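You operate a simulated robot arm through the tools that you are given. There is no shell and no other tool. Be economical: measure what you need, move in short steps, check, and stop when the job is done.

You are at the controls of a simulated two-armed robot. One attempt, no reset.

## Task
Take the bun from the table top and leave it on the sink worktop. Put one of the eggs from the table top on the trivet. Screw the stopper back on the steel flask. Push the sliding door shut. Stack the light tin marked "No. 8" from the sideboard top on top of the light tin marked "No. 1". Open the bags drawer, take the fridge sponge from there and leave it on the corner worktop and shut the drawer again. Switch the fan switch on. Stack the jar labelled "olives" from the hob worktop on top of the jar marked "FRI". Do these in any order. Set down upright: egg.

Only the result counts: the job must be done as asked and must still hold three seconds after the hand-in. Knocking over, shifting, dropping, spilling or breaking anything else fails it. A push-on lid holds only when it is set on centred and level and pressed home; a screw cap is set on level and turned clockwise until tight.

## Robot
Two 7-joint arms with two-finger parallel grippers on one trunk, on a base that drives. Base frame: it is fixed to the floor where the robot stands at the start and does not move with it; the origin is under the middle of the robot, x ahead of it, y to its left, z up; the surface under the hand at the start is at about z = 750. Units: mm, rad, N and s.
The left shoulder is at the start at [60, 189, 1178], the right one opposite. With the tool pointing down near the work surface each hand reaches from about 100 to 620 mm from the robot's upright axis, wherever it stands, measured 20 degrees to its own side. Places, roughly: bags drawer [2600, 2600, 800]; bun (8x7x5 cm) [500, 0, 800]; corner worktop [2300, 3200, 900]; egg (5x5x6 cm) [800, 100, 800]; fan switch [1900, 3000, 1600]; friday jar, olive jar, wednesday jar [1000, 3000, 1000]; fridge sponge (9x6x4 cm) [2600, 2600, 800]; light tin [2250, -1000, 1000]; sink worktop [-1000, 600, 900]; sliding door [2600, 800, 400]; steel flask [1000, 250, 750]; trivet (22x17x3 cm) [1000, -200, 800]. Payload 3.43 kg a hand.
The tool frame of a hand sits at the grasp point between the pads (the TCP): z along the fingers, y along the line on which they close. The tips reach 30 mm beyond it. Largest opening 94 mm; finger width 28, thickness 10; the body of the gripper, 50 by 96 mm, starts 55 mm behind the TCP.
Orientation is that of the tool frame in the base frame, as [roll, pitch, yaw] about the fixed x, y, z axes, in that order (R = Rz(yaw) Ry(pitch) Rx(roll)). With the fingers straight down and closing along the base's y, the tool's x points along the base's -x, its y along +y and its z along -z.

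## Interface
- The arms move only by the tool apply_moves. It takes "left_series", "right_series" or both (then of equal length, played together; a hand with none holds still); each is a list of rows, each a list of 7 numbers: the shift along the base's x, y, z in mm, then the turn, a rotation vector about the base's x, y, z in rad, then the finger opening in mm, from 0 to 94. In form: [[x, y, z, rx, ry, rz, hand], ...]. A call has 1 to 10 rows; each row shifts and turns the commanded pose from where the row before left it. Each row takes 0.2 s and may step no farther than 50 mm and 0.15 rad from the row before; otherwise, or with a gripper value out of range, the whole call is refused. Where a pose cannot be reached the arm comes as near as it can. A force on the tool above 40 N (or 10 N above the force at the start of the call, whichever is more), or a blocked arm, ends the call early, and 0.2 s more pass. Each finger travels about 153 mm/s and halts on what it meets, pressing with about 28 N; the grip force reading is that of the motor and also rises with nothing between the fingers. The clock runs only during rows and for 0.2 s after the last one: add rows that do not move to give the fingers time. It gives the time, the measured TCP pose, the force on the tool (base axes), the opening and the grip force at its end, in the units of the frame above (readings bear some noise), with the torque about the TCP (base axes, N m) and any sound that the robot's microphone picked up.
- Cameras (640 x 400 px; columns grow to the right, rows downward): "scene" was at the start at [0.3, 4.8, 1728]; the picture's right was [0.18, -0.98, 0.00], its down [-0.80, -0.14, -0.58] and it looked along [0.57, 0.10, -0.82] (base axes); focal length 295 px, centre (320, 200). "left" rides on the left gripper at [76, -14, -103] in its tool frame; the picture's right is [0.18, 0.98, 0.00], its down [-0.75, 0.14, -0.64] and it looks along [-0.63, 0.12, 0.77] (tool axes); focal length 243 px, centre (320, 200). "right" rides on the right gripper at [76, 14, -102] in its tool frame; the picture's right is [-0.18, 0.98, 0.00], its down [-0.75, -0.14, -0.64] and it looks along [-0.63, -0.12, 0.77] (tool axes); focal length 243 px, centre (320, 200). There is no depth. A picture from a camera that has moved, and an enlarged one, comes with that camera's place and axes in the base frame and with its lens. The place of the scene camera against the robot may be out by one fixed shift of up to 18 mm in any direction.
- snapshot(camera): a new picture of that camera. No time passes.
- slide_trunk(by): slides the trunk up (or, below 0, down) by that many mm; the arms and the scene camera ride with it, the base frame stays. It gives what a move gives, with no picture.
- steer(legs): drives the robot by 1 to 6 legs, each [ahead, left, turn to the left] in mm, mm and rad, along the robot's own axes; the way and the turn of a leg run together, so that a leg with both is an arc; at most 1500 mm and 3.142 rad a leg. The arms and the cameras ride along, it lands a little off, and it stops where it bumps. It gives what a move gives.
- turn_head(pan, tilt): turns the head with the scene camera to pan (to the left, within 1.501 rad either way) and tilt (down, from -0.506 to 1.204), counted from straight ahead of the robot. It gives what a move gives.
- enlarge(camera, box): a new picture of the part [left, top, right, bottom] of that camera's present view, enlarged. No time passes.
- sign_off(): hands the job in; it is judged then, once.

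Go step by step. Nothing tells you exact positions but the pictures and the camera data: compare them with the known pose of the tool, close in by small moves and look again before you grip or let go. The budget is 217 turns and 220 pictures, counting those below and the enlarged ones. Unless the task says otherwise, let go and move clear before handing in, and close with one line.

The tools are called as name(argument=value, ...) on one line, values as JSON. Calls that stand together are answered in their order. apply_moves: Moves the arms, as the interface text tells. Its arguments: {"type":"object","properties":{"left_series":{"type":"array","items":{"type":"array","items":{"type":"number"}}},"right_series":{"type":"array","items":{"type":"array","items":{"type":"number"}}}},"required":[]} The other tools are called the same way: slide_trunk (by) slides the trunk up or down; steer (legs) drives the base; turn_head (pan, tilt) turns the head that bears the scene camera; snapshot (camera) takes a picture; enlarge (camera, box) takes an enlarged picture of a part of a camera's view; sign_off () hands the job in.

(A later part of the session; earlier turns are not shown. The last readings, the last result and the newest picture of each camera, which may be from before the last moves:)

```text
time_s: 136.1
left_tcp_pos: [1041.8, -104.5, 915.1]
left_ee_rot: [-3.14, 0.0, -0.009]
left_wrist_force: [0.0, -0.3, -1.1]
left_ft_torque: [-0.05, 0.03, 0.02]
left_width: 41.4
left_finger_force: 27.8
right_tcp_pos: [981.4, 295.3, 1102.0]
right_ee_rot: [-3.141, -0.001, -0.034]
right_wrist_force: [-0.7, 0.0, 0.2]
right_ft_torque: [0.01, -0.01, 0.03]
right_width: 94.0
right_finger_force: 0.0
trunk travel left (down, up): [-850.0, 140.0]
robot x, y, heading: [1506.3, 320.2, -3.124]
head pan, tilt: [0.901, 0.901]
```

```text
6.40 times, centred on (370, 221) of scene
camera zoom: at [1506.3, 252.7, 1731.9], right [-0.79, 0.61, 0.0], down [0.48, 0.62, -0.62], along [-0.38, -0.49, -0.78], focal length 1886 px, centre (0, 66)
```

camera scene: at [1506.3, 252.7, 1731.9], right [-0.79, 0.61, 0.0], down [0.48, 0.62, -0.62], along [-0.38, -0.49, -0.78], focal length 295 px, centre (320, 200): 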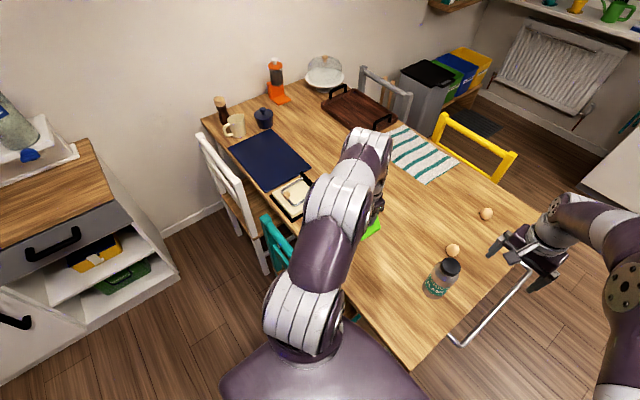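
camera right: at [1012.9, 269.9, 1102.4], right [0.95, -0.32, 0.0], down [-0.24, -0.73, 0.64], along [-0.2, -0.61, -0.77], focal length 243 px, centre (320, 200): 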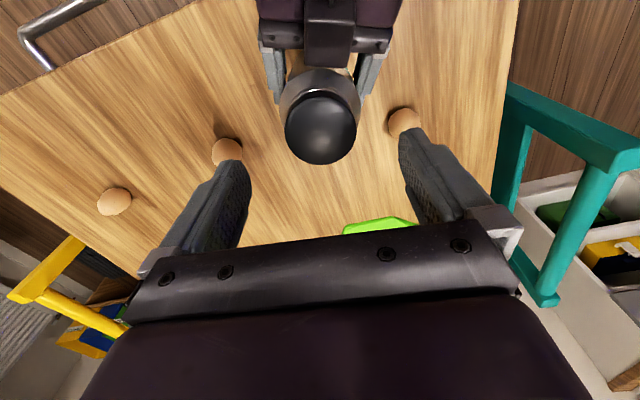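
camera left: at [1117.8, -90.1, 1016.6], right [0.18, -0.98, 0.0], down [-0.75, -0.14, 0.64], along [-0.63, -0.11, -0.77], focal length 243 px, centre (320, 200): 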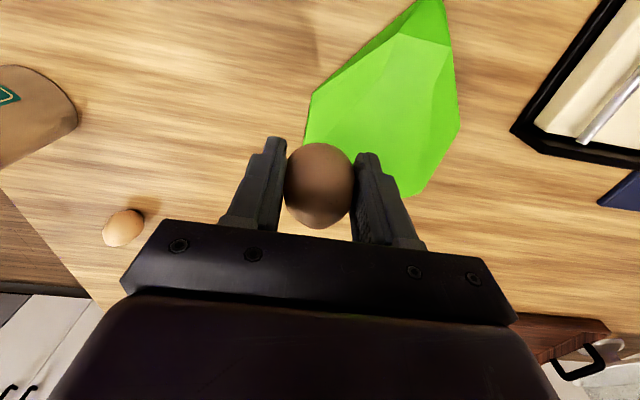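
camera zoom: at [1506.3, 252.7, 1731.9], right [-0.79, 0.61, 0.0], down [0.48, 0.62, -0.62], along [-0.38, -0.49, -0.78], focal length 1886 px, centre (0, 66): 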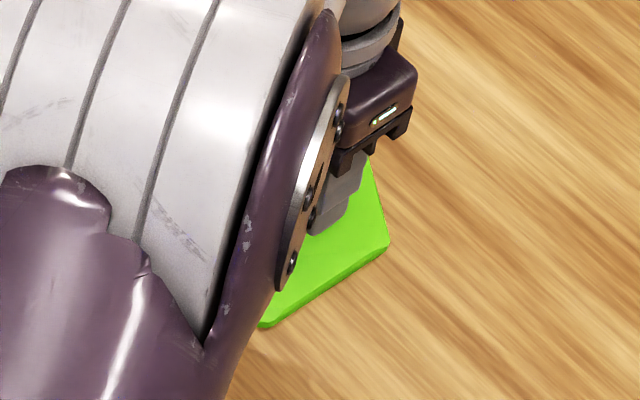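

The pale central facet is the flat top. I move to about (1022, -176) above it.

apply_moves(left_series=[[-10, -36, 0, 0, 0, 0, 39], [-10, -36, -20, 0, 0, 0, 39], [0, 0, -20, 0, 0, 0, 39], [0, 0, 0, 0, 0, 0, 39]])

snapshot(camera="left")

```text
time_s: 137.1
left_tcp_pos: [1021.2, -177.2, 870.5]
left_ee_rot: [-3.14, -0.001, -0.008]
left_wrist_force: [-0.2, -1.0, -1.2]
left_ft_torque: [-0.01, 0.0, -0.02]
left_width: 41.4
left_finger_force: 27.9
right_tcp_pos: [982.9, 294.0, 1102.3]
right_ee_rot: [-3.141, 0.0, -0.035]
right_wrist_force: [0.7, 0.1, -0.5]
right_ft_torque: [0.0, -0.03, 0.02]
right_width: 94.1
right_finger_force: 0.0
trunk travel left (down, up): [-850.0, 140.0]
robot x, y, heading: [1501.0, 320.0, -3.125]
head pan, tilt: [0.901, 0.901]
```

```text
125 pictures are left
camera left: at [1097.5, -163.8, 973.4], right [0.18, -0.98, 0.0], down [-0.75, -0.14, 0.64], along [-0.63, -0.11, -0.77], focal length 243 px, centre (320, 200)
```

left: 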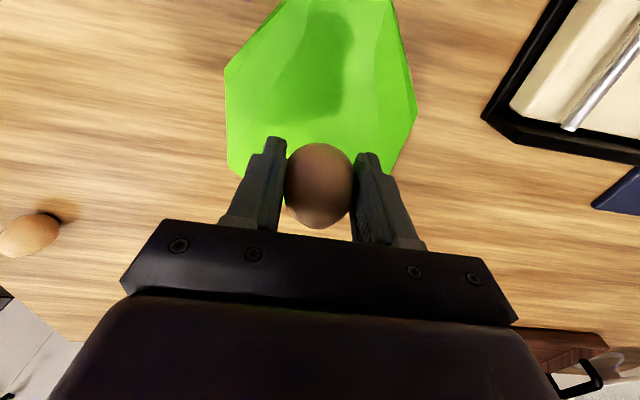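

Central on the trivet. Lowering with small steps until contact.

apply_moves(left_series=[[6, 0, -25, 0, 0, 0, 39], [0, 0, -15, 0, 0, 0, 39], [0, 0, -6, 0, 0, 0, 39], [0, 0, -3, 0, 0, 0, 39], [0, 0, 0, 0, 0, 0, 39]])

snapshot(camera="left")

```text
time_s: 138.3
left_tcp_pos: [1027.8, -177.1, 824.4]
left_ee_rot: [-3.139, 0.0, -0.009]
left_wrist_force: [0.0, 0.0, -1.8]
left_ft_torque: [0.01, -0.03, -0.02]
left_width: 41.3
left_finger_force: 28.3
right_tcp_pos: [982.3, 295.0, 1102.2]
right_ee_rot: [-3.141, 0.0, -0.036]
right_wrist_force: [-0.4, -0.2, 0.9]
right_ft_torque: [0.01, 0.02, 0.02]
right_width: 94.0
right_finger_force: 0.1
trunk travel left (down, up): [-850.0, 140.0]
robot x, y, heading: [1503.5, 320.5, -3.126]
head pan, tilt: [0.901, 0.901]
```

```text
124 pictures are left
camera left: at [1104.3, -163.6, 926.9], right [0.18, -0.98, 0.0], down [-0.75, -0.14, 0.64], along [-0.63, -0.11, -0.77], focal length 243 px, centre (320, 200)
```

left: 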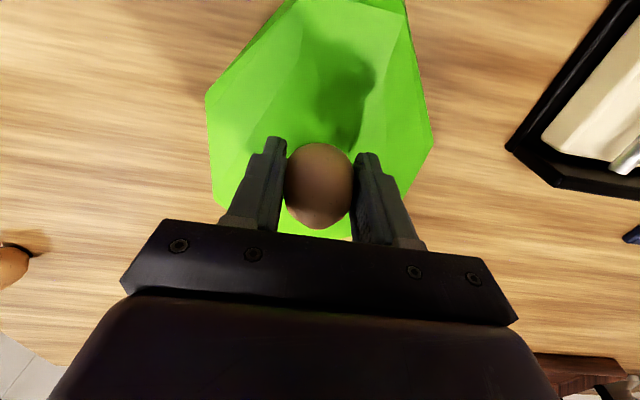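

Not yet in contact; continuing in 3 mm steps.

apply_moves(left_series=[[0, 0, -3, 0, 0, 0, 39], [0, 0, -3, 0, 0, 0, 39], [0, 0, -3, 0, 0, 0, 39], [0, 0, 0, 0, 0, 0, 39]])

```text
time_s: 139.3
left_tcp_pos: [1028.5, -177.9, 817.2]
left_ee_rot: [-3.14, 0.0, -0.008]
left_wrist_force: [0.1, 0.1, -0.5]
left_ft_torque: [-0.03, 0.03, 0.0]
left_width: 41.4
left_finger_force: 28.4
right_tcp_pos: [982.4, 294.2, 1102.5]
right_ee_rot: [-3.14, 0.0, -0.035]
right_wrist_force: [0.5, 0.6, -0.3]
right_ft_torque: [0.02, -0.02, 0.05]
right_width: 93.9
right_finger_force: 0.0
trunk travel left (down, up): [-850.0, 140.0]
robot x, y, heading: [1506.5, 316.0, -3.13]
head pan, tilt: [0.901, 0.901]
```

apply_moves(left_series=[[0, 0, -3, 0, 0, 0, 39], [0, 0, -3, 0, 0, 0, 39], [0, 0, 0, 0, 0, 0, 39]])

snapshot(camera="left")

```text
time_s: 140.1
left_tcp_pos: [1029.4, -177.7, 811.9]
left_ee_rot: [-3.139, 0.0, -0.01]
left_wrist_force: [-0.5, 0.3, -0.7]
left_ft_torque: [-0.01, -0.02, -0.02]
left_width: 41.6
left_finger_force: 28.2
right_tcp_pos: [981.4, 294.4, 1102.3]
right_ee_rot: [3.141, -0.001, -0.035]
right_wrist_force: [0.0, 0.2, -0.6]
right_ft_torque: [-0.02, -0.02, 0.05]
right_width: 93.8
right_finger_force: 0.1
trunk travel left (down, up): [-850.0, 140.0]
robot x, y, heading: [1503.0, 323.9, -3.128]
head pan, tilt: [0.901, 0.901]
```

```text
123 pictures are left
camera left: at [1104.0, -163.3, 913.6], right [0.18, -0.98, 0.0], down [-0.75, -0.14, 0.64], along [-0.63, -0.11, -0.77], focal length 243 px, centre (320, 200)
```

left: 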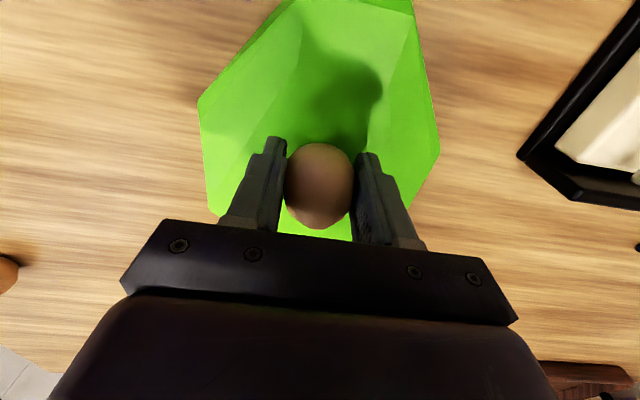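

Still no contact; continuing carefully.

apply_moves(left_series=[[0, 0, -3, 0, 0, 0, 39], [0, 0, -3, 0, 0, 0, 39], [0, 0, 0, 0, 0, 0, 39]])

apply_moves(left_series=[[0, 0, -3, 0, 0, 0, 39], [0, 0, -2, 0, 0, 0, 39], [0, 0, 0, 0, 0, 0, 39]])

```text
time_s: 140.9
left_tcp_pos: [1028.6, -177.0, 805.9]
left_ee_rot: [-3.139, 0.001, -0.01]
left_wrist_force: [0.1, 0.5, -0.9]
left_ft_torque: [0.0, -0.02, 0.01]
left_width: 41.6
left_finger_force: 27.8
right_tcp_pos: [982.4, 295.0, 1102.3]
right_ee_rot: [3.141, 0.002, -0.033]
right_wrist_force: [-0.2, 0.6, -0.8]
right_ft_torque: [-0.03, -0.01, -0.01]
right_width: 93.8
right_finger_force: 0.1
trunk travel left (down, up): [-850.0, 140.0]
robot x, y, heading: [1504.2, 319.6, -3.123]
head pan, tilt: [0.901, 0.901]
```

```text
time_s: 141.7
left_tcp_pos: [1028.7, -175.8, 800.4]
left_ee_rot: [-3.14, -0.001, -0.008]
left_wrist_force: [-0.2, -0.1, -0.7]
left_ft_torque: [0.02, -0.03, 0.01]
left_width: 41.2
left_finger_force: 28.5
right_tcp_pos: [983.2, 295.1, 1101.3]
right_ee_rot: [3.141, 0.0, -0.037]
right_wrist_force: [0.5, 0.5, 0.1]
right_ft_torque: [0.01, 0.04, 0.01]
right_width: 94.1
right_finger_force: 0.1
trunk travel left (down, up): [-850.0, 140.0]
robot x, y, heading: [1503.4, 320.9, -3.125]
head pan, tilt: [0.901, 0.901]
```

apply_moves(left_series=[[0, 0, -2, 0, 0, 0, 39], [0, 0, -2, 0, 0, 0, 39], [0, 0, -2, 0, 0, 0, 39], [0, 0, 0, 0, 0, 0, 39]])

snapshot(camera="left")

```text
time_s: 142.7
left_tcp_pos: [1028.2, -177.5, 794.0]
left_ee_rot: [-3.14, 0.001, -0.008]
left_wrist_force: [0.8, 0.7, 3.0]
left_ft_torque: [0.02, 0.05, -0.01]
left_width: 41.3
left_finger_force: 28.0
right_tcp_pos: [983.4, 295.4, 1102.4]
right_ee_rot: [3.14, 0.0, -0.035]
right_wrist_force: [0.1, -0.1, -0.3]
right_ft_torque: [-0.01, -0.01, 0.01]
right_width: 93.7
right_finger_force: 0.0
trunk travel left (down, up): [-850.0, 140.0]
robot x, y, heading: [1500.2, 320.9, -3.122]
head pan, tilt: [0.901, 0.901]
```

```text
122 pictures are left
camera left: at [1104.5, -163.3, 897.4], right [0.18, -0.98, 0.0], down [-0.75, -0.14, 0.64], along [-0.63, -0.11, -0.77], focal length 243 px, centre (320, 200)
```

left: 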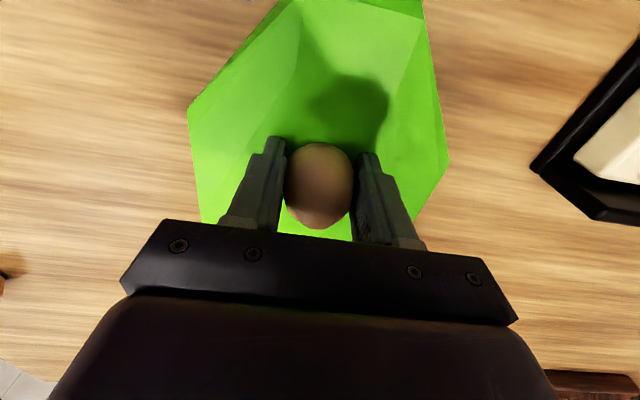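

Contact at last: the trivet is a shallow dish. I open only slightly and lift straight up.

apply_moves(left_series=[[0, 0, -1, 0, 0, 0, 39], [0, 0, 0, 0, 0, 0, 43], [0, 0, 0, 0, 0, 0, 48], [0, 0, 0, 0, 0, 0, 52], [0, 0, 0, 0, 0, 0, 52]])

snapshot(camera="left")

```text
time_s: 143.9
left_tcp_pos: [1028.2, -177.9, 792.3]
left_ee_rot: [-3.14, 0.001, -0.008]
left_wrist_force: [0.6, 1.1, 0.3]
left_ft_torque: [0.02, -0.01, -0.05]
left_width: 52.2
left_finger_force: 0.1
right_tcp_pos: [982.1, 295.4, 1102.8]
right_ee_rot: [-3.142, 0.001, -0.035]
right_wrist_force: [-0.5, -0.8, 0.8]
right_ft_torque: [-0.02, -0.02, 0.01]
right_width: 94.1
right_finger_force: 0.0
trunk travel left (down, up): [-850.0, 140.0]
robot x, y, heading: [1505.9, 316.4, -3.13]
head pan, tilt: [0.901, 0.901]
```

```text
121 pictures are left
camera left: at [1104.4, -163.6, 895.1], right [0.18, -0.98, 0.0], down [-0.75, -0.14, 0.64], along [-0.63, -0.11, -0.77], focal length 243 px, centre (320, 200)
```

left: 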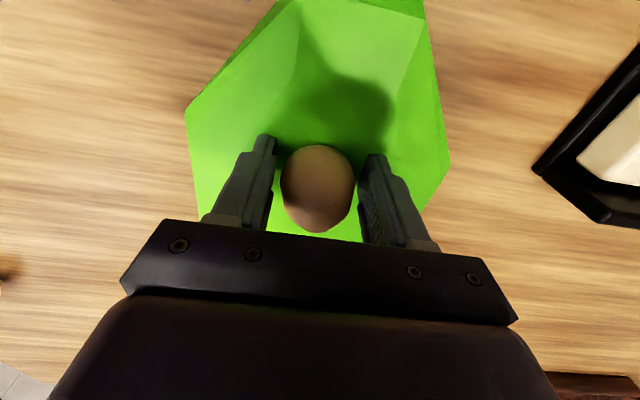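

Egg stands still on its own. Lifting clear.

apply_moves(left_series=[[0, 0, 10, 0, 0, 0, 54], [0, 0, 30, 0, 0, 0, 60], [0, 0, 45, 0, 0, 0, 90], [0, 0, 45, 0, 0, 0, 90], [0, 0, 45, 0, 0, 0, 90], [0, 30, 40, 0, 0, 0, 90], [0, 45, 20, 0, 0, 0, 90], [0, 45, 0, 0, 0, 0, 90]])

snapshot(camera="left")

enlarge(camera="left", box=[320, 0, 560, 150])

```text
time_s: 145.7
left_tcp_pos: [1031.1, -58.6, 1025.6]
left_ee_rot: [-3.141, 0.0, -0.006]
left_wrist_force: [-0.6, -0.1, 0.4]
left_ft_torque: [0.0, -0.03, 0.01]
left_width: 90.1
left_finger_force: 0.1
right_tcp_pos: [982.4, 295.6, 1103.7]
right_ee_rot: [3.141, -0.001, -0.035]
right_wrist_force: [-0.2, 0.4, -0.2]
right_ft_torque: [0.01, -0.01, 0.0]
right_width: 94.0
right_finger_force: 0.1
trunk travel left (down, up): [-850.0, 140.0]
robot x, y, heading: [1503.9, 319.3, -3.128]
head pan, tilt: [0.901, 0.901]
```

```text
120 pictures are left
camera left: at [1106.7, -44.7, 1128.6], right [0.18, -0.98, 0.0], down [-0.75, -0.14, 0.64], along [-0.63, -0.11, -0.77], focal length 243 px, centre (320, 200)
```

left: 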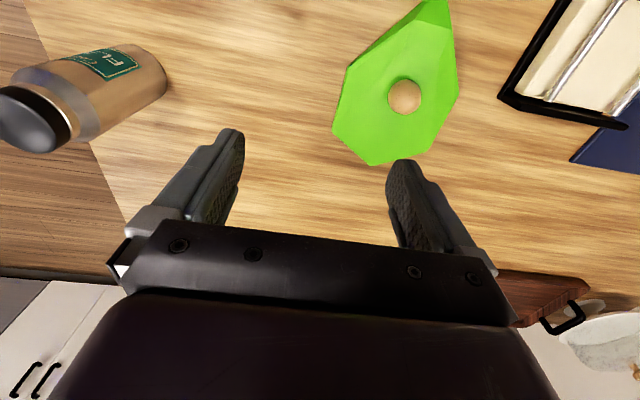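

```text
2.67 times, centred on (440, 75) of left
camera zoom: at [1106.7, -44.7, 1128.6], right [0.18, -0.98, 0.0], down [-0.75, -0.14, 0.64], along [-0.63, -0.11, -0.77], focal length 647 px, centre (0, 533)
```

zoom: 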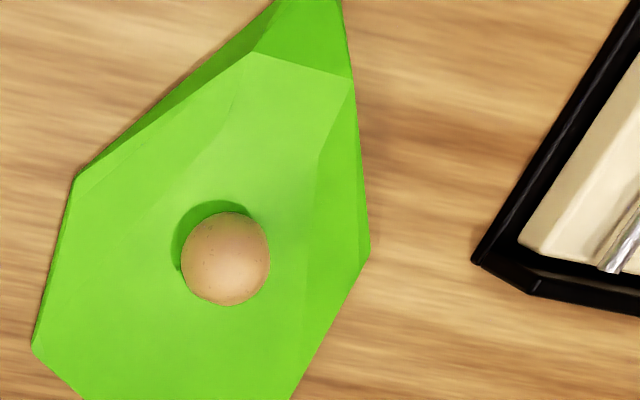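

Egg is standing in the trivet. I retract both hands and back away, then turn toward the coffee cabinet with the sliding door.

apply_moves(left_series=[[30, 30, 20, 0, 0, 0, 90], [35, 30, 15, 0, 0, 0, 90], [35, 30, 15, 0, 0, 0, 90], [35, 20, 10, 0, 0, 0, 90]], right_series=[[45, 0, 5, 0, 0, 0, 94], [45, 0, 0, 0, 0, 0, 94], [45, 0, 0, 0, 0, 0, 94], [40, 0, 0, 0, 0, 0, 94]])

steer(legs=[[-280, 0, 0], [0, -250, 0], [0, 0, -1.56], [0, 0, -1.56]])

turn_head(pan=0.1, tilt=0.75)

snapshot(camera="scene")

turn_head(pan=-1.1, tilt=0.7)

snapshot(camera="scene")

```text
time_s: 146.7
left_tcp_pos: [1167.8, 54.6, 1089.8]
left_ee_rot: [-3.141, 0.003, -0.009]
left_wrist_force: [0.5, -0.4, -0.3]
left_ft_torque: [-0.05, 0.08, -0.03]
left_width: 90.0
left_finger_force: 0.1
right_tcp_pos: [1163.2, 299.6, 1108.4]
right_ee_rot: [3.14, 0.003, -0.035]
right_wrist_force: [-0.4, -0.2, 0.1]
right_ft_torque: [0.01, 0.04, 0.0]
right_width: 94.0
right_finger_force: 0.1
trunk travel left (down, up): [-850.0, 140.0]
robot x, y, heading: [1504.0, 319.7, -3.125]
head pan, tilt: [0.901, 0.901]
```

```text
time_s: 157.5
left_tcp_pos: [2096.1, 867.7, 1087.8]
left_ee_rot: [-3.138, 0.0, -3.07]
left_wrist_force: [-0.6, 0.0, -0.1]
left_ft_torque: [0.0, -0.01, 0.01]
left_width: 90.2
left_finger_force: 0.2
right_tcp_pos: [2120.0, 624.6, 1107.8]
right_ee_rot: [3.141, -0.001, -3.096]
right_wrist_force: [0.6, -0.5, 0.5]
right_ft_torque: [0.01, 0.0, 0.03]
right_width: 94.1
right_finger_force: 0.0
trunk travel left (down, up): [-850.0, 140.0]
robot x, y, heading: [1775.8, 576.9, 0.097]
head pan, tilt: [0.901, 0.901]
```

```text
time_s: 158.6
left_tcp_pos: [2096.1, 868.6, 1088.7]
left_ee_rot: [-3.141, 0.0, -3.07]
left_wrist_force: [0.0, 0.0, 0.1]
left_ft_torque: [-0.02, 0.01, 0.03]
left_width: 89.9
left_finger_force: 0.0
right_tcp_pos: [2119.4, 624.0, 1108.6]
right_ee_rot: [3.141, -0.002, -3.096]
right_wrist_force: [-0.1, -0.9, 0.4]
right_ft_torque: [-0.01, 0.0, 0.0]
right_width: 93.8
right_finger_force: 0.0
trunk travel left (down, up): [-850.0, 140.0]
robot x, y, heading: [1774.3, 574.8, 0.096]
head pan, tilt: [0.099, 0.75]
```

```text
118 pictures are left
camera scene: at [1788.6, 576.8, 1743.8], right [0.2, -0.98, 0.0], down [-0.67, -0.13, -0.73], along [0.72, 0.14, -0.68], focal length 295 px, centre (320, 200)
```

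scene: 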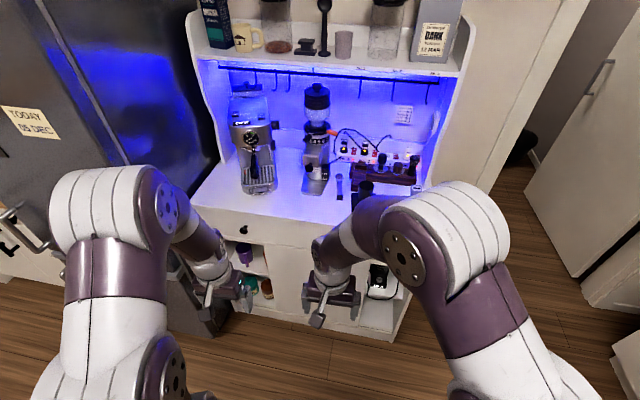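

```text
time_s: 160.0
left_tcp_pos: [2097.4, 867.8, 1088.0]
left_ee_rot: [-3.139, 0.001, -3.07]
left_wrist_force: [-0.2, 0.8, 0.8]
left_ft_torque: [0.01, -0.01, 0.02]
left_width: 90.0
left_finger_force: 0.1
right_tcp_pos: [2118.1, 624.4, 1107.9]
right_ee_rot: [-3.14, 0.001, -3.098]
right_wrist_force: [0.4, 0.0, 0.3]
right_ft_torque: [0.01, 0.02, 0.02]
right_width: 93.8
right_finger_force: 0.1
trunk travel left (down, up): [-850.0, 140.0]
robot x, y, heading: [1778.9, 573.5, 0.095]
head pan, tilt: [-1.1, 0.7]
```

```text
117 pictures are left
camera scene: at [1753.1, 489.0, 1748.1], right [-0.84, -0.54, 0.0], down [-0.35, 0.54, -0.76], along [0.41, -0.64, -0.64], focal length 295 px, centre (320, 200)
```

scene: 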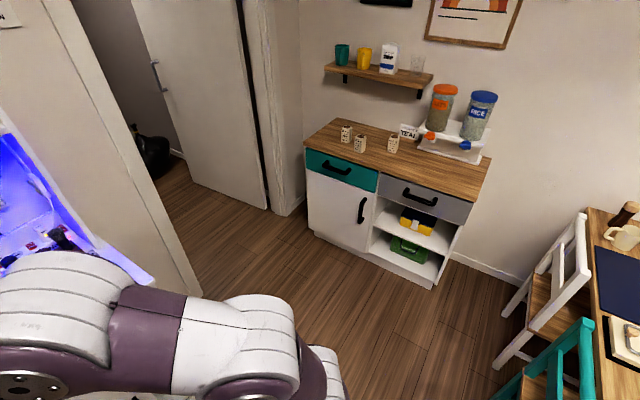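

I see the sideboard with small tins to the right, and the cabinet ahead. I lower the trunk and back up a little to see the sliding door properly.

steer(legs=[[-150, 0, -0.095]])

slide_trunk(by=-450)

turn_head(pan=0.25, tilt=0.55)

snapshot(camera="scene")

```text
time_s: 161.4
left_tcp_pos: [1975.3, 830.3, 1086.1]
left_ee_rot: [-3.14, -0.001, 3.125]
left_wrist_force: [0.7, 0.4, -0.1]
left_ft_torque: [0.01, 0.0, 0.01]
left_width: 90.2
left_finger_force: 0.1
right_tcp_pos: [1976.8, 586.4, 1106.8]
right_ee_rot: [3.141, -0.001, 3.096]
right_wrist_force: [0.2, -0.2, -0.3]
right_ft_torque: [-0.02, -0.03, 0.03]
right_width: 93.9
right_finger_force: 0.1
trunk travel left (down, up): [-850.0, 140.0]
robot x, y, heading: [1631.9, 567.4, 0.009]
head pan, tilt: [-1.1, 0.7]
```

```text
refused: -450 is not a number from -400 to 400
```

```text
time_s: 162.9
left_tcp_pos: [1973.4, 831.8, 1088.0]
left_ee_rot: [-3.141, 0.0, 3.124]
left_wrist_force: [0.2, -0.5, 0.0]
left_ft_torque: [0.02, 0.01, 0.0]
left_width: 90.0
left_finger_force: 0.1
right_tcp_pos: [1974.6, 585.4, 1107.2]
right_ee_rot: [-3.141, 0.0, 3.098]
right_wrist_force: [0.5, 0.6, 0.6]
right_ft_torque: [0.0, -0.02, 0.03]
right_width: 93.8
right_finger_force: 0.1
trunk travel left (down, up): [-850.0, 140.0]
robot x, y, heading: [1634.4, 565.3, 0.0]
head pan, tilt: [0.25, 0.55]
```

```text
116 pictures are left
camera scene: at [1646.9, 581.0, 1761.2], right [0.25, -0.97, 0.0], down [-0.51, -0.13, -0.85], along [0.82, 0.22, -0.52], focal length 295 px, centre (320, 200)
```

scene: 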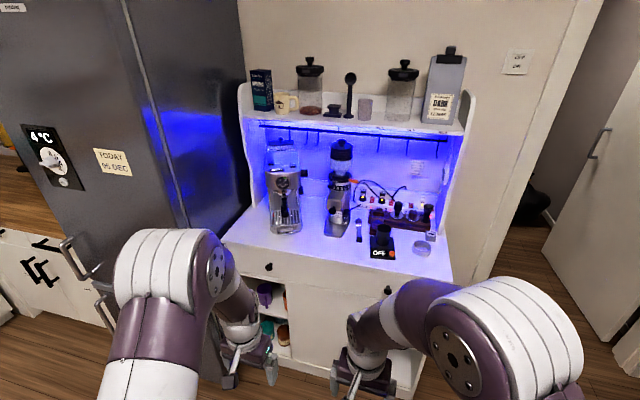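

slide_trunk(by=-400)

turn_head(pan=0.15, tilt=0.55)

snapshot(camera="scene")

```text
time_s: 166.7
left_tcp_pos: [1974.0, 830.3, 687.1]
left_ee_rot: [-3.14, 0.0, 3.123]
left_wrist_force: [0.6, 0.3, -0.1]
left_ft_torque: [-0.03, 0.0, 0.02]
left_width: 89.6
left_finger_force: 0.0
right_tcp_pos: [1975.4, 586.1, 707.7]
right_ee_rot: [-3.14, -0.001, 3.095]
right_wrist_force: [0.3, 0.2, -0.2]
right_ft_torque: [-0.02, 0.03, 0.01]
right_width: 94.0
right_finger_force: 0.0
trunk travel left (down, up): [-450.0, 540.0]
robot x, y, heading: [1630.8, 562.3, 0.007]
head pan, tilt: [0.25, 0.55]
```

```text
time_s: 167.4
left_tcp_pos: [1975.1, 830.7, 687.6]
left_ee_rot: [-3.139, -0.001, 3.123]
left_wrist_force: [-0.3, -0.6, 0.5]
left_ft_torque: [0.0, -0.02, 0.0]
left_width: 89.8
left_finger_force: 0.0
right_tcp_pos: [1975.8, 586.3, 708.1]
right_ee_rot: [-3.141, 0.0, 3.097]
right_wrist_force: [0.1, -0.7, 0.2]
right_ft_torque: [0.01, 0.05, 0.02]
right_width: 94.1
right_finger_force: 0.0
trunk travel left (down, up): [-450.0, 540.0]
robot x, y, heading: [1628.6, 565.8, 0.005]
head pan, tilt: [0.15, 0.55]
```

```text
115 pictures are left
camera scene: at [1648.5, 572.4, 1361.2], right [0.16, -0.99, 0.0], down [-0.52, -0.08, -0.85], along [0.84, 0.13, -0.52], focal length 295 px, centre (320, 200)
```

scene: 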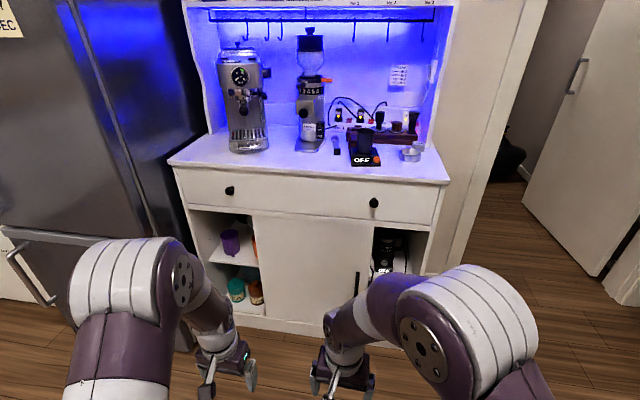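

The door panel now sits mid-way between two openings. I zoom in to tell which way is "shut".

enlarge(camera="scene", box=[170, 180, 450, 355])

snapshot(camera="right")

snapshot(camera="left")

```text
2.29 times, centred on (310, 268) of scene
camera zoom: at [1648.5, 572.4, 1361.2], right [0.16, -0.99, 0.0], down [-0.52, -0.08, -0.85], along [0.84, 0.13, -0.52], focal length 673 px, centre (343, 46)
```

zoom: 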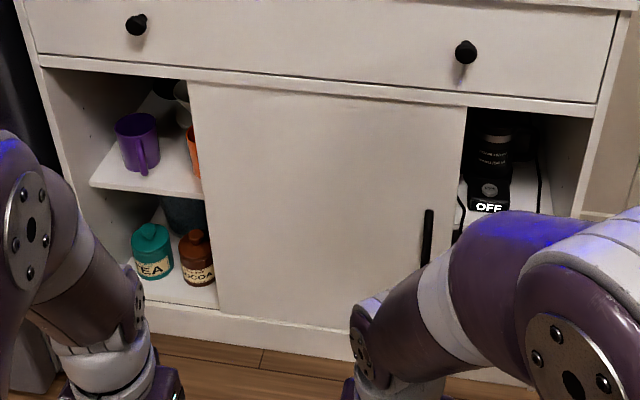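

```text
113 pictures are left
camera right: at [1900.9, 604.3, 809.4], right [0.23, 0.97, 0.0], down [0.75, -0.17, 0.64], along [0.63, -0.15, -0.77], focal length 243 px, centre (320, 200)
```

right: 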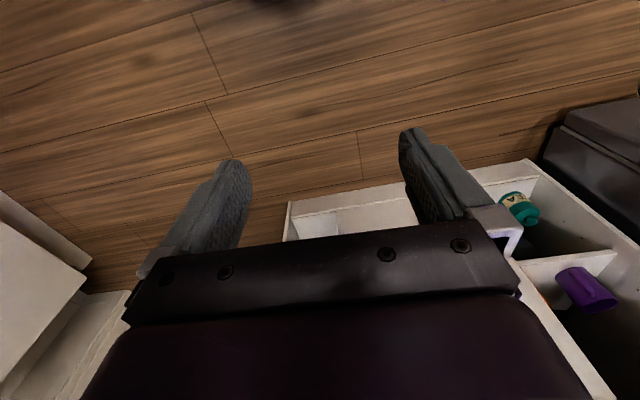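

```text
112 pictures are left
camera left: at [1897.0, 818.4, 789.9], right [-0.17, 0.99, 0.0], down [0.76, 0.13, 0.64], along [0.63, 0.11, -0.77], focal length 243 px, centre (320, 200)
```

left: 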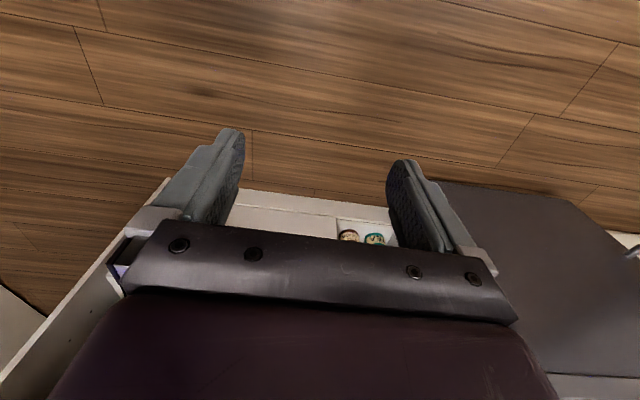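

The door's handle is on its right edge, so shut should be to the right (toward y≈310). I lower the trunk more and point the right hand forward to push the handle.

slide_trunk(by=-170)

apply_moves(right_series=[[12, 0, 0, 0, -0.15, 0, 60], [12, 0, 0, 0, -0.15, 0, 60], [12, 0, 0, 0, -0.15, 0, 60], [12, 0, 0, 0, -0.15, 0, 60], [12, 0, 0, 0, -0.15, 0, 60], [12, 0, 0, 0, -0.15, 0, 60], [12, 0, 0, 0, -0.15, 0, 60], [12, 0, 0, 0, -0.15, 0, 60], [12, 0, 0, 0, -0.15, 0, 60], [12, 0, 0, 0, -0.15, 0, 60]])

snapshot(camera="right")

```text
time_s: 169.3
left_tcp_pos: [1974.5, 828.9, 517.9]
left_ee_rot: [-3.14, 0.0, 3.124]
left_wrist_force: [-0.8, -0.1, -0.5]
left_ft_torque: [0.02, -0.01, -0.02]
left_width: 90.1
left_finger_force: 0.0
right_tcp_pos: [1975.3, 585.9, 537.8]
right_ee_rot: [-3.14, 0.0, 3.096]
right_wrist_force: [-1.0, -0.2, 0.5]
right_ft_torque: [0.01, -0.03, 0.0]
right_width: 93.9
right_finger_force: 0.1
trunk travel left (down, up): [-280.0, 710.0]
robot x, y, heading: [1635.6, 563.8, 0.006]
head pan, tilt: [0.15, 0.55]
```

```text
time_s: 171.5
left_tcp_pos: [1974.3, 830.6, 517.9]
left_ee_rot: [-3.14, 0.0, 3.125]
left_wrist_force: [0.0, -0.8, -0.2]
left_ft_torque: [0.01, 0.02, -0.02]
left_width: 89.9
left_finger_force: 0.0
right_tcp_pos: [2181.2, 594.2, 595.4]
right_ee_rot: [2.703, 1.461, 2.711]
right_wrist_force: [0.3, -0.2, 0.5]
right_ft_torque: [-0.03, 0.03, 0.01]
right_width: 60.0
right_finger_force: 0.1
right hand out of reach, approached as far as the arm can: row 9, 10
trunk travel left (down, up): [-280.0, 710.0]
robot x, y, heading: [1629.5, 564.7, 0.007]
head pan, tilt: [0.15, 0.55]
```

```text
111 pictures are left
camera right: at [2071.7, 611.8, 530.3], right [0.01, 0.97, 0.23], down [-0.56, -0.18, 0.81], along [0.83, -0.14, 0.55], focal length 243 px, centre (320, 200)
```

right: 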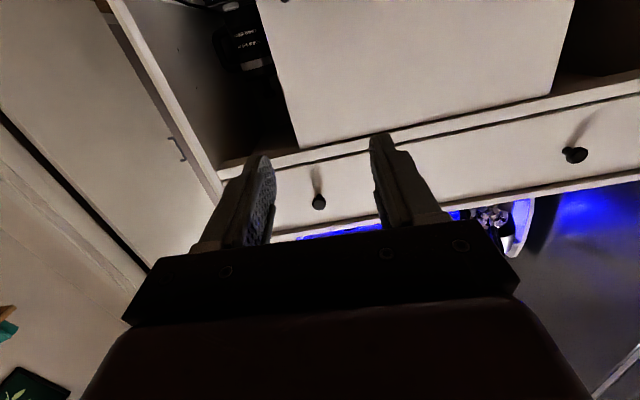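

Hand points forward. Lowering it to handle height with fingers closed.

apply_moves(right_series=[[-10, 0, -38, 0, 0, 0, 30], [-10, 0, -38, 0, 0, 0, 10], [-10, 0, -38, 0, 0, 0, 0], [-10, 0, -38, 0, 0, 0, 0], [-10, 0, -38, 0, 0, 0, 0], [0, 0, 0, 0, 0, 0, 0]])

snapshot(camera="right")

snapshot(camera="scene")

```text
time_s: 172.9
left_tcp_pos: [1973.3, 830.2, 516.8]
left_ee_rot: [-3.138, -0.001, 3.124]
left_wrist_force: [0.8, 0.2, 0.1]
left_ft_torque: [0.04, 0.0, 0.01]
left_width: 90.0
left_finger_force: 0.2
right_tcp_pos: [2226.7, 608.1, 439.3]
right_ee_rot: [2.676, 1.469, 2.681]
right_wrist_force: [0.7, 0.2, -0.3]
right_ft_torque: [0.01, -0.02, -0.02]
right_width: 0.0
right_finger_force: 27.6
right hand out of reach, approached as far as the arm can: row 1, 2, 3, 4, 5
trunk travel left (down, up): [-280.0, 710.0]
robot x, y, heading: [1634.0, 566.3, 0.008]
head pan, tilt: [0.15, 0.55]
```

```text
110 pictures are left
camera right: at [2117.9, 625.8, 373.1], right [0.01, 0.97, 0.23], down [-0.57, -0.18, 0.8], along [0.82, -0.14, 0.55], focal length 243 px, centre (320, 200)
```

right: 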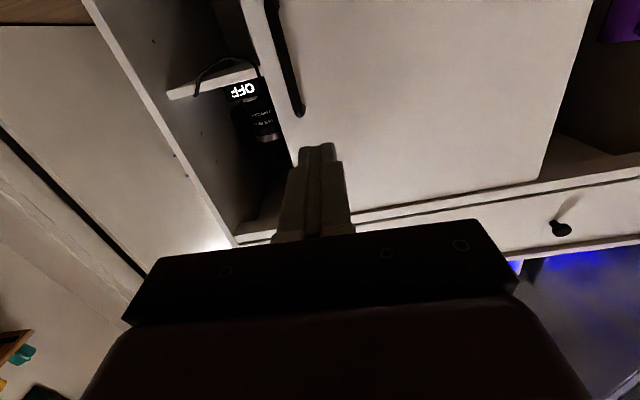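

```text
109 pictures are left
camera scene: at [1648.6, 572.3, 1191.2], right [0.16, -0.99, 0.0], down [-0.52, -0.08, -0.85], along [0.84, 0.13, -0.52], focal length 295 px, centre (320, 200)
```

scene: 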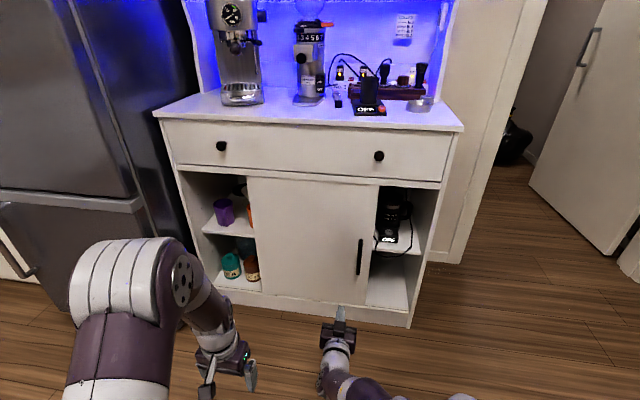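

Handle spans y≈563, z 335–466. Driving ahead so the closed fingers come beside it.

steer(legs=[[255, 0, 0]])

snapshot(camera="right")

turn_head(pan=-0.1, tilt=0.9)

snapshot(camera="scene")

```text
time_s: 174.8
left_tcp_pos: [2231.3, 834.8, 517.5]
left_ee_rot: [-3.141, -0.001, 3.13]
left_wrist_force: [-0.3, -0.2, -0.5]
left_ft_torque: [-0.01, 0.0, -0.01]
left_width: 90.1
left_finger_force: 0.0
right_tcp_pos: [2483.3, 614.1, 439.2]
right_ee_rot: [2.68, 1.47, 2.688]
right_wrist_force: [-0.3, -0.2, -0.1]
right_ft_torque: [-0.01, -0.01, 0.01]
right_width: 0.2
right_finger_force: 28.2
trunk travel left (down, up): [-280.0, 710.0]
robot x, y, heading: [1887.4, 571.6, 0.007]
head pan, tilt: [0.15, 0.55]
```

```text
108 pictures are left
camera right: at [2375.4, 630.8, 373.2], right [0.01, 0.97, 0.23], down [-0.57, -0.18, 0.8], along [0.82, -0.14, 0.55], focal length 243 px, centre (320, 200)
```

right: 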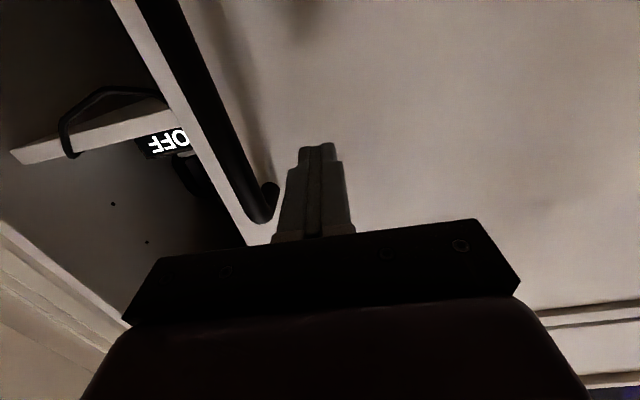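

```text
time_s: 175.6
left_tcp_pos: [2231.2, 833.8, 518.7]
left_ee_rot: [-3.14, 0.0, 3.13]
left_wrist_force: [0.4, -0.4, -0.8]
left_ft_torque: [-0.01, 0.02, -0.01]
left_width: 89.9
left_finger_force: 0.0
right_tcp_pos: [2483.7, 613.4, 439.4]
right_ee_rot: [2.677, 1.468, 2.689]
right_wrist_force: [-0.3, -0.7, 1.4]
right_ft_torque: [0.02, -0.04, -0.02]
right_width: 0.0
right_finger_force: 27.7
trunk travel left (down, up): [-280.0, 710.0]
robot x, y, heading: [1887.8, 568.4, 0.011]
head pan, tilt: [-0.099, 0.901]
```

```text
107 pictures are left
camera scene: at [1893.1, 553.8, 1162.0], right [-0.09, -1.0, 0.0], down [-0.78, 0.07, -0.62], along [0.62, -0.05, -0.78], focal length 295 px, centre (320, 200)
```

scene: 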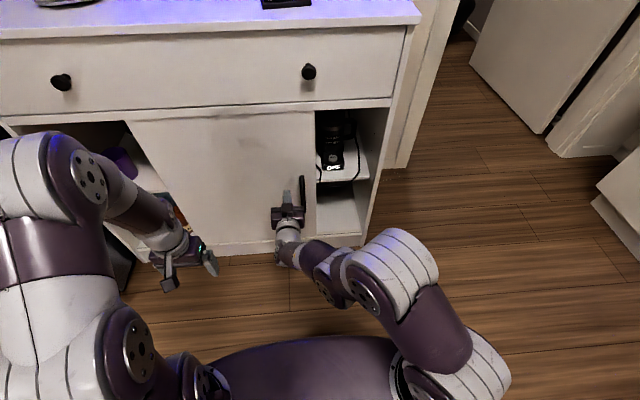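

Fingers are beside the handle. Moving in 22 mm and down 25 mm, then pushing toward −y.

apply_moves(right_series=[[0, 0, -25, 0, 0, 0, 0], [22, 0, 0, 0, 0, 0, 0], [0, -20, 0, 0, 0, 0, 0], [0, -20, 0, 0, 0, 0, 0], [0, -20, 0, 0, 0, 0, 0], [0, 0, 0, 0, 0, 0, 0]])

snapshot(camera="scene")

```text
time_s: 177.0
left_tcp_pos: [2231.1, 834.3, 517.0]
left_ee_rot: [-3.14, -0.001, 3.129]
left_wrist_force: [-0.6, 0.7, -0.6]
left_ft_torque: [0.0, -0.02, 0.02]
left_width: 90.0
left_finger_force: 0.0
right_tcp_pos: [2511.4, 550.9, 419.8]
right_ee_rot: [2.677, 1.469, 2.69]
right_wrist_force: [0.6, -0.5, -0.1]
right_ft_torque: [-0.01, -0.01, 0.04]
right_width: 0.0
right_finger_force: 28.0
right hand out of reach, approached as far as the arm can: row 1
trunk travel left (down, up): [-280.0, 710.0]
robot x, y, heading: [1892.5, 569.9, 0.011]
head pan, tilt: [-0.099, 0.901]
```

```text
106 pictures are left
camera scene: at [1893.0, 553.7, 1161.9], right [-0.09, -1.0, 0.0], down [-0.78, 0.07, -0.62], along [0.62, -0.05, -0.78], focal length 295 px, centre (320, 200)
```

scene: 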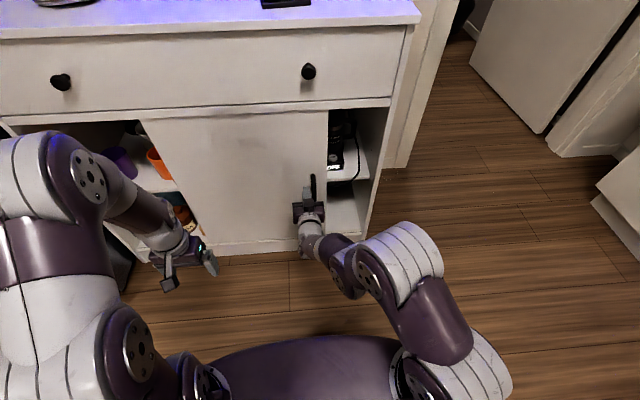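

The door slides easily to the right. Continuing.

apply_moves(right_series=[[0, -25, 0, 0, 0, 0, 0], [0, -25, 0, 0, 0, 0, 0], [0, -25, 0, 0, 0, 0, 0], [0, -25, 0, 0, 0, 0, 0], [0, -25, 0, 0, 0, 0, 0], [0, -20, 0, 0, 0, 0, 0], [0, -15, 0, 0, 0, 0, 0], [0, -15, 0, 0, 0, 0, 0], [0, -15, 0, 0, 0, 0, 0], [0, -15, 0, 0, 0, 0, 0]])

snapshot(camera="scene")

```text
time_s: 178.7
left_tcp_pos: [2230.7, 834.4, 518.1]
left_ee_rot: [-3.141, 0.0, 3.127]
left_wrist_force: [-0.9, -0.6, 0.5]
left_ft_torque: [0.04, -0.04, -0.02]
left_width: 89.8
left_finger_force: 0.1
right_tcp_pos: [2512.7, 460.2, 422.9]
right_ee_rot: [2.954, 1.464, 2.947]
right_wrist_force: [-2.5, -0.2, 0.7]
right_ft_torque: [-0.05, -0.04, 0.01]
right_width: 0.0
right_finger_force: 28.0
right hand out of reach, approached as far as the arm can: row 4, 5, 6, 7, 8
trunk travel left (down, up): [-280.0, 710.0]
robot x, y, heading: [1885.7, 568.1, 0.011]
head pan, tilt: [-0.099, 0.901]
stopped in row 8 (right hand): the force on the tool passed its limit at 41 N (the readings are from after the stop); the commanded pose is now the measured one
```

```text
105 pictures are left
camera scene: at [1892.3, 553.8, 1162.2], right [-0.09, -1.0, 0.0], down [-0.78, 0.07, -0.62], along [0.62, -0.05, -0.78], focal length 295 px, centre (320, 200)
```

scene: 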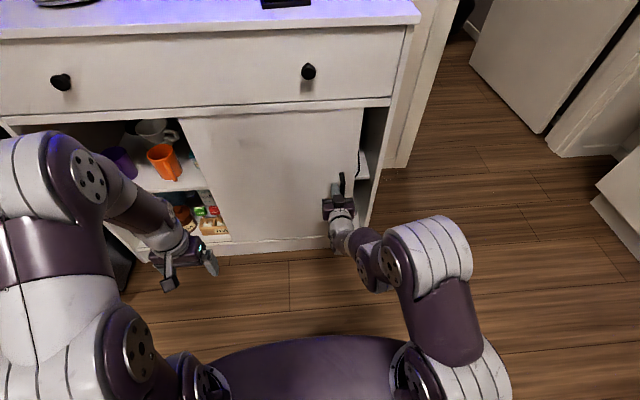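

Arm reach limits here; I use the base to push the rest of the way.

steer(legs=[[0, -70, 0]])

snapshot(camera="scene")

```text
time_s: 179.8
left_tcp_pos: [2229.7, 770.9, 517.8]
left_ee_rot: [-3.139, 0.002, 3.13]
left_wrist_force: [-0.2, 0.6, -0.6]
left_ft_torque: [0.01, 0.0, 0.0]
left_width: 90.0
left_finger_force: 0.0
right_tcp_pos: [2512.4, 402.7, 422.1]
right_ee_rot: [3.015, 1.463, 3.029]
right_wrist_force: [0.4, 0.2, 0.3]
right_ft_torque: [-0.04, 0.01, -0.01]
right_width: 0.0
right_finger_force: 27.6
trunk travel left (down, up): [-280.0, 710.0]
robot x, y, heading: [1886.7, 504.8, 0.018]
head pan, tilt: [-0.099, 0.901]
stopped in leg 1: the force on the tool passed its limit at 61 N (the readings are from after the stop); the commanded pose is now the measured one
```

```text
104 pictures are left
camera scene: at [1892.9, 489.7, 1161.9], right [-0.08, -1.0, 0.0], down [-0.78, 0.07, -0.62], along [0.62, -0.05, -0.78], focal length 295 px, centre (320, 200)
```

scene: 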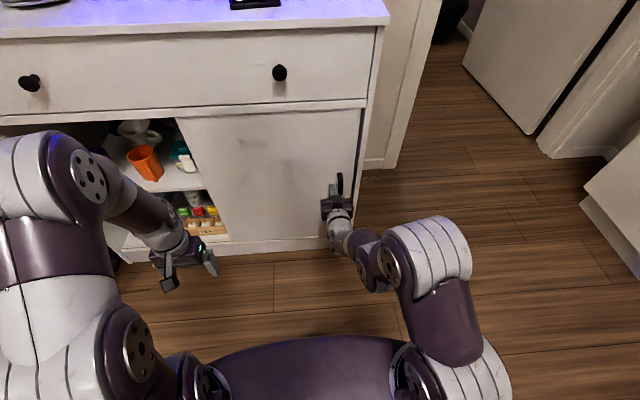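

It reached the end stop. I zoom to see whether it is flush at the right jamb.

enlarge(camera="scene", box=[180, 80, 420, 230])

snapshot(camera="left")

```text
2.67 times, centred on (300, 155) of scene
camera zoom: at [1892.9, 489.7, 1161.9], right [-0.08, -1.0, 0.0], down [-0.78, 0.07, -0.62], along [0.62, -0.05, -0.78], focal length 786 px, centre (373, 320)
```

zoom: 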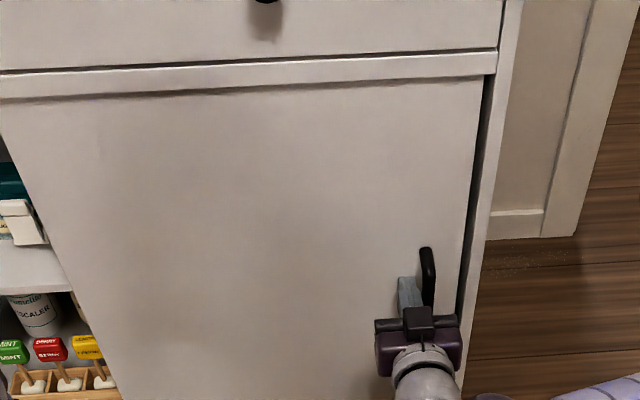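

```text
102 pictures are left
camera left: at [2153.0, 758.9, 620.1], right [-0.17, 0.98, 0.0], down [0.75, 0.13, 0.64], along [0.63, 0.11, -0.77], focal length 243 px, centre (320, 200)
```

left: 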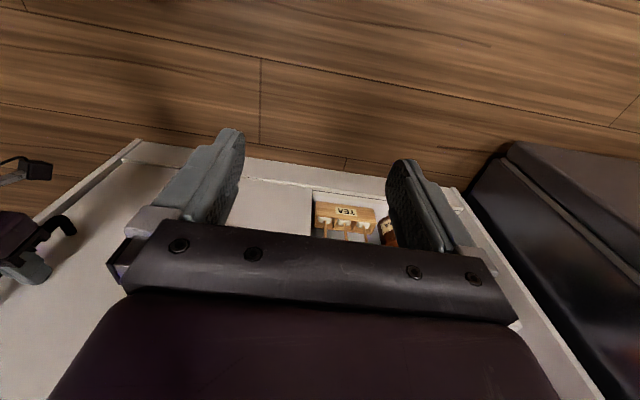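

A thin dark gap remains at the jamb; I push a bit more with the arm.

apply_moves(right_series=[[0, -5, 0, 0, 0, 0, 0], [0, -5, 0, 0, 0, 0, 0], [0, -5, 0, 0, 0, 0, 0], [0, -5, 0, 0, 0, 0, 0], [0, 0, 0, 0, 0, 0, 0]])

enlarge(camera="scene", box=[180, 80, 420, 230])

```text
time_s: 180.9
left_tcp_pos: [2230.3, 771.7, 517.5]
left_ee_rot: [-3.14, -0.001, 3.131]
left_wrist_force: [1.4, -0.4, 0.4]
left_ft_torque: [0.04, -0.01, 0.03]
left_width: 90.2
left_finger_force: 0.0
right_tcp_pos: [2512.9, 402.8, 421.0]
right_ee_rot: [3.013, 1.463, 3.023]
right_wrist_force: [-1.5, 0.0, -0.7]
right_ft_torque: [0.01, 0.02, -0.01]
right_width: 0.0
right_finger_force: 27.7
right hand out of reach, approached as far as the arm can: row 1, 2, 3, 4
trunk travel left (down, up): [-280.0, 710.0]
robot x, y, heading: [1888.1, 502.1, 0.012]
head pan, tilt: [-0.099, 0.901]
```

```text
2.67 times, centred on (300, 155) of scene
camera zoom: at [1893.0, 489.6, 1161.9], right [-0.08, -1.0, 0.0], down [-0.78, 0.07, -0.62], along [0.62, -0.05, -0.78], focal length 786 px, centre (373, 320)
```

zoom: 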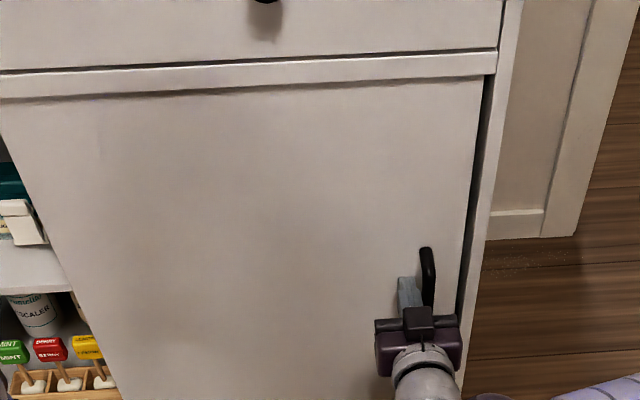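

steer(legs=[[0, -30, 0]])

enlarge(camera="scene", box=[180, 80, 420, 230])

```text
time_s: 181.7
left_tcp_pos: [2228.7, 762.3, 518.2]
left_ee_rot: [-3.139, 0.002, 3.133]
left_wrist_force: [0.0, 0.0, 0.4]
left_ft_torque: [0.01, -0.01, 0.01]
left_width: 90.0
left_finger_force: 0.1
right_tcp_pos: [2512.8, 402.7, 422.1]
right_ee_rot: [3.072, 1.462, 3.107]
right_wrist_force: [0.1, 0.7, -0.1]
right_ft_torque: [-0.04, 0.03, -0.01]
right_width: 0.1
right_finger_force: 27.6
trunk travel left (down, up): [-280.0, 710.0]
robot x, y, heading: [1892.3, 499.7, 0.017]
head pan, tilt: [-0.099, 0.901]
stopped in leg 1: the force on the tool passed its limit at 59 N (the readings are from after the stop); the commanded pose is now the measured one
```

```text
2.67 times, centred on (300, 155) of scene
camera zoom: at [1893.2, 480.1, 1161.9], right [-0.08, -1.0, 0.0], down [-0.78, 0.06, -0.62], along [0.62, -0.05, -0.78], focal length 786 px, centre (373, 320)
```

zoom: 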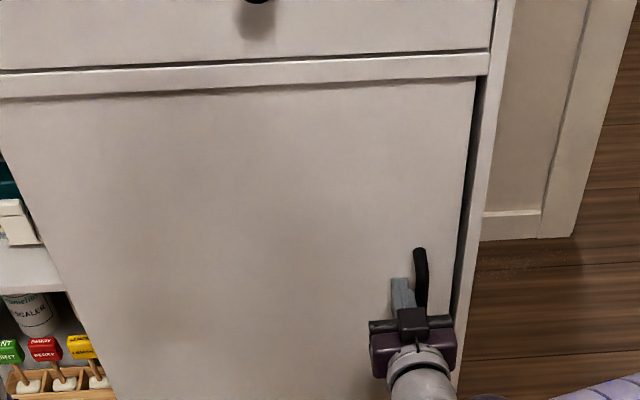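

The door is against its right end stop with only a small shadow gap. To make sure this is the "shut" end, I test the other end: go around the handle and push left.

steer(legs=[[-60, 0, 0], [0, -48, 0], [62, 0, 0], [0, 300, 0]])

snapshot(camera="scene")

```text
time_s: 183.9
left_tcp_pos: [2231.3, 714.1, 517.4]
left_ee_rot: [-3.141, 0.002, 3.136]
left_wrist_force: [-0.1, -0.1, 0.7]
left_ft_torque: [0.01, -0.02, -0.02]
left_width: 89.9
left_finger_force: 0.1
right_tcp_pos: [2512.3, 355.1, 420.1]
right_ee_rot: [3.08, 1.462, 3.115]
right_wrist_force: [-0.3, -0.2, 1.5]
right_ft_torque: [-0.01, -0.01, -0.02]
right_width: 0.1
right_finger_force: 28.0
trunk travel left (down, up): [-280.0, 710.0]
robot x, y, heading: [1893.7, 447.6, 0.027]
head pan, tilt: [-0.099, 0.901]
stopped in leg 3: the force on the tool passed its limit at 79 N (the readings are from after the stop); the commanded pose is now the measured one
```

```text
99 pictures are left
camera scene: at [1895.3, 430.8, 1161.9], right [-0.08, -1.0, 0.0], down [-0.78, 0.06, -0.62], along [0.62, -0.05, -0.78], focal length 295 px, centre (320, 200)
```

scene: 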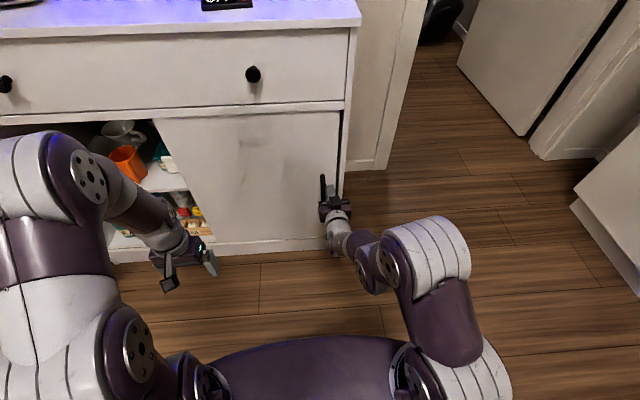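

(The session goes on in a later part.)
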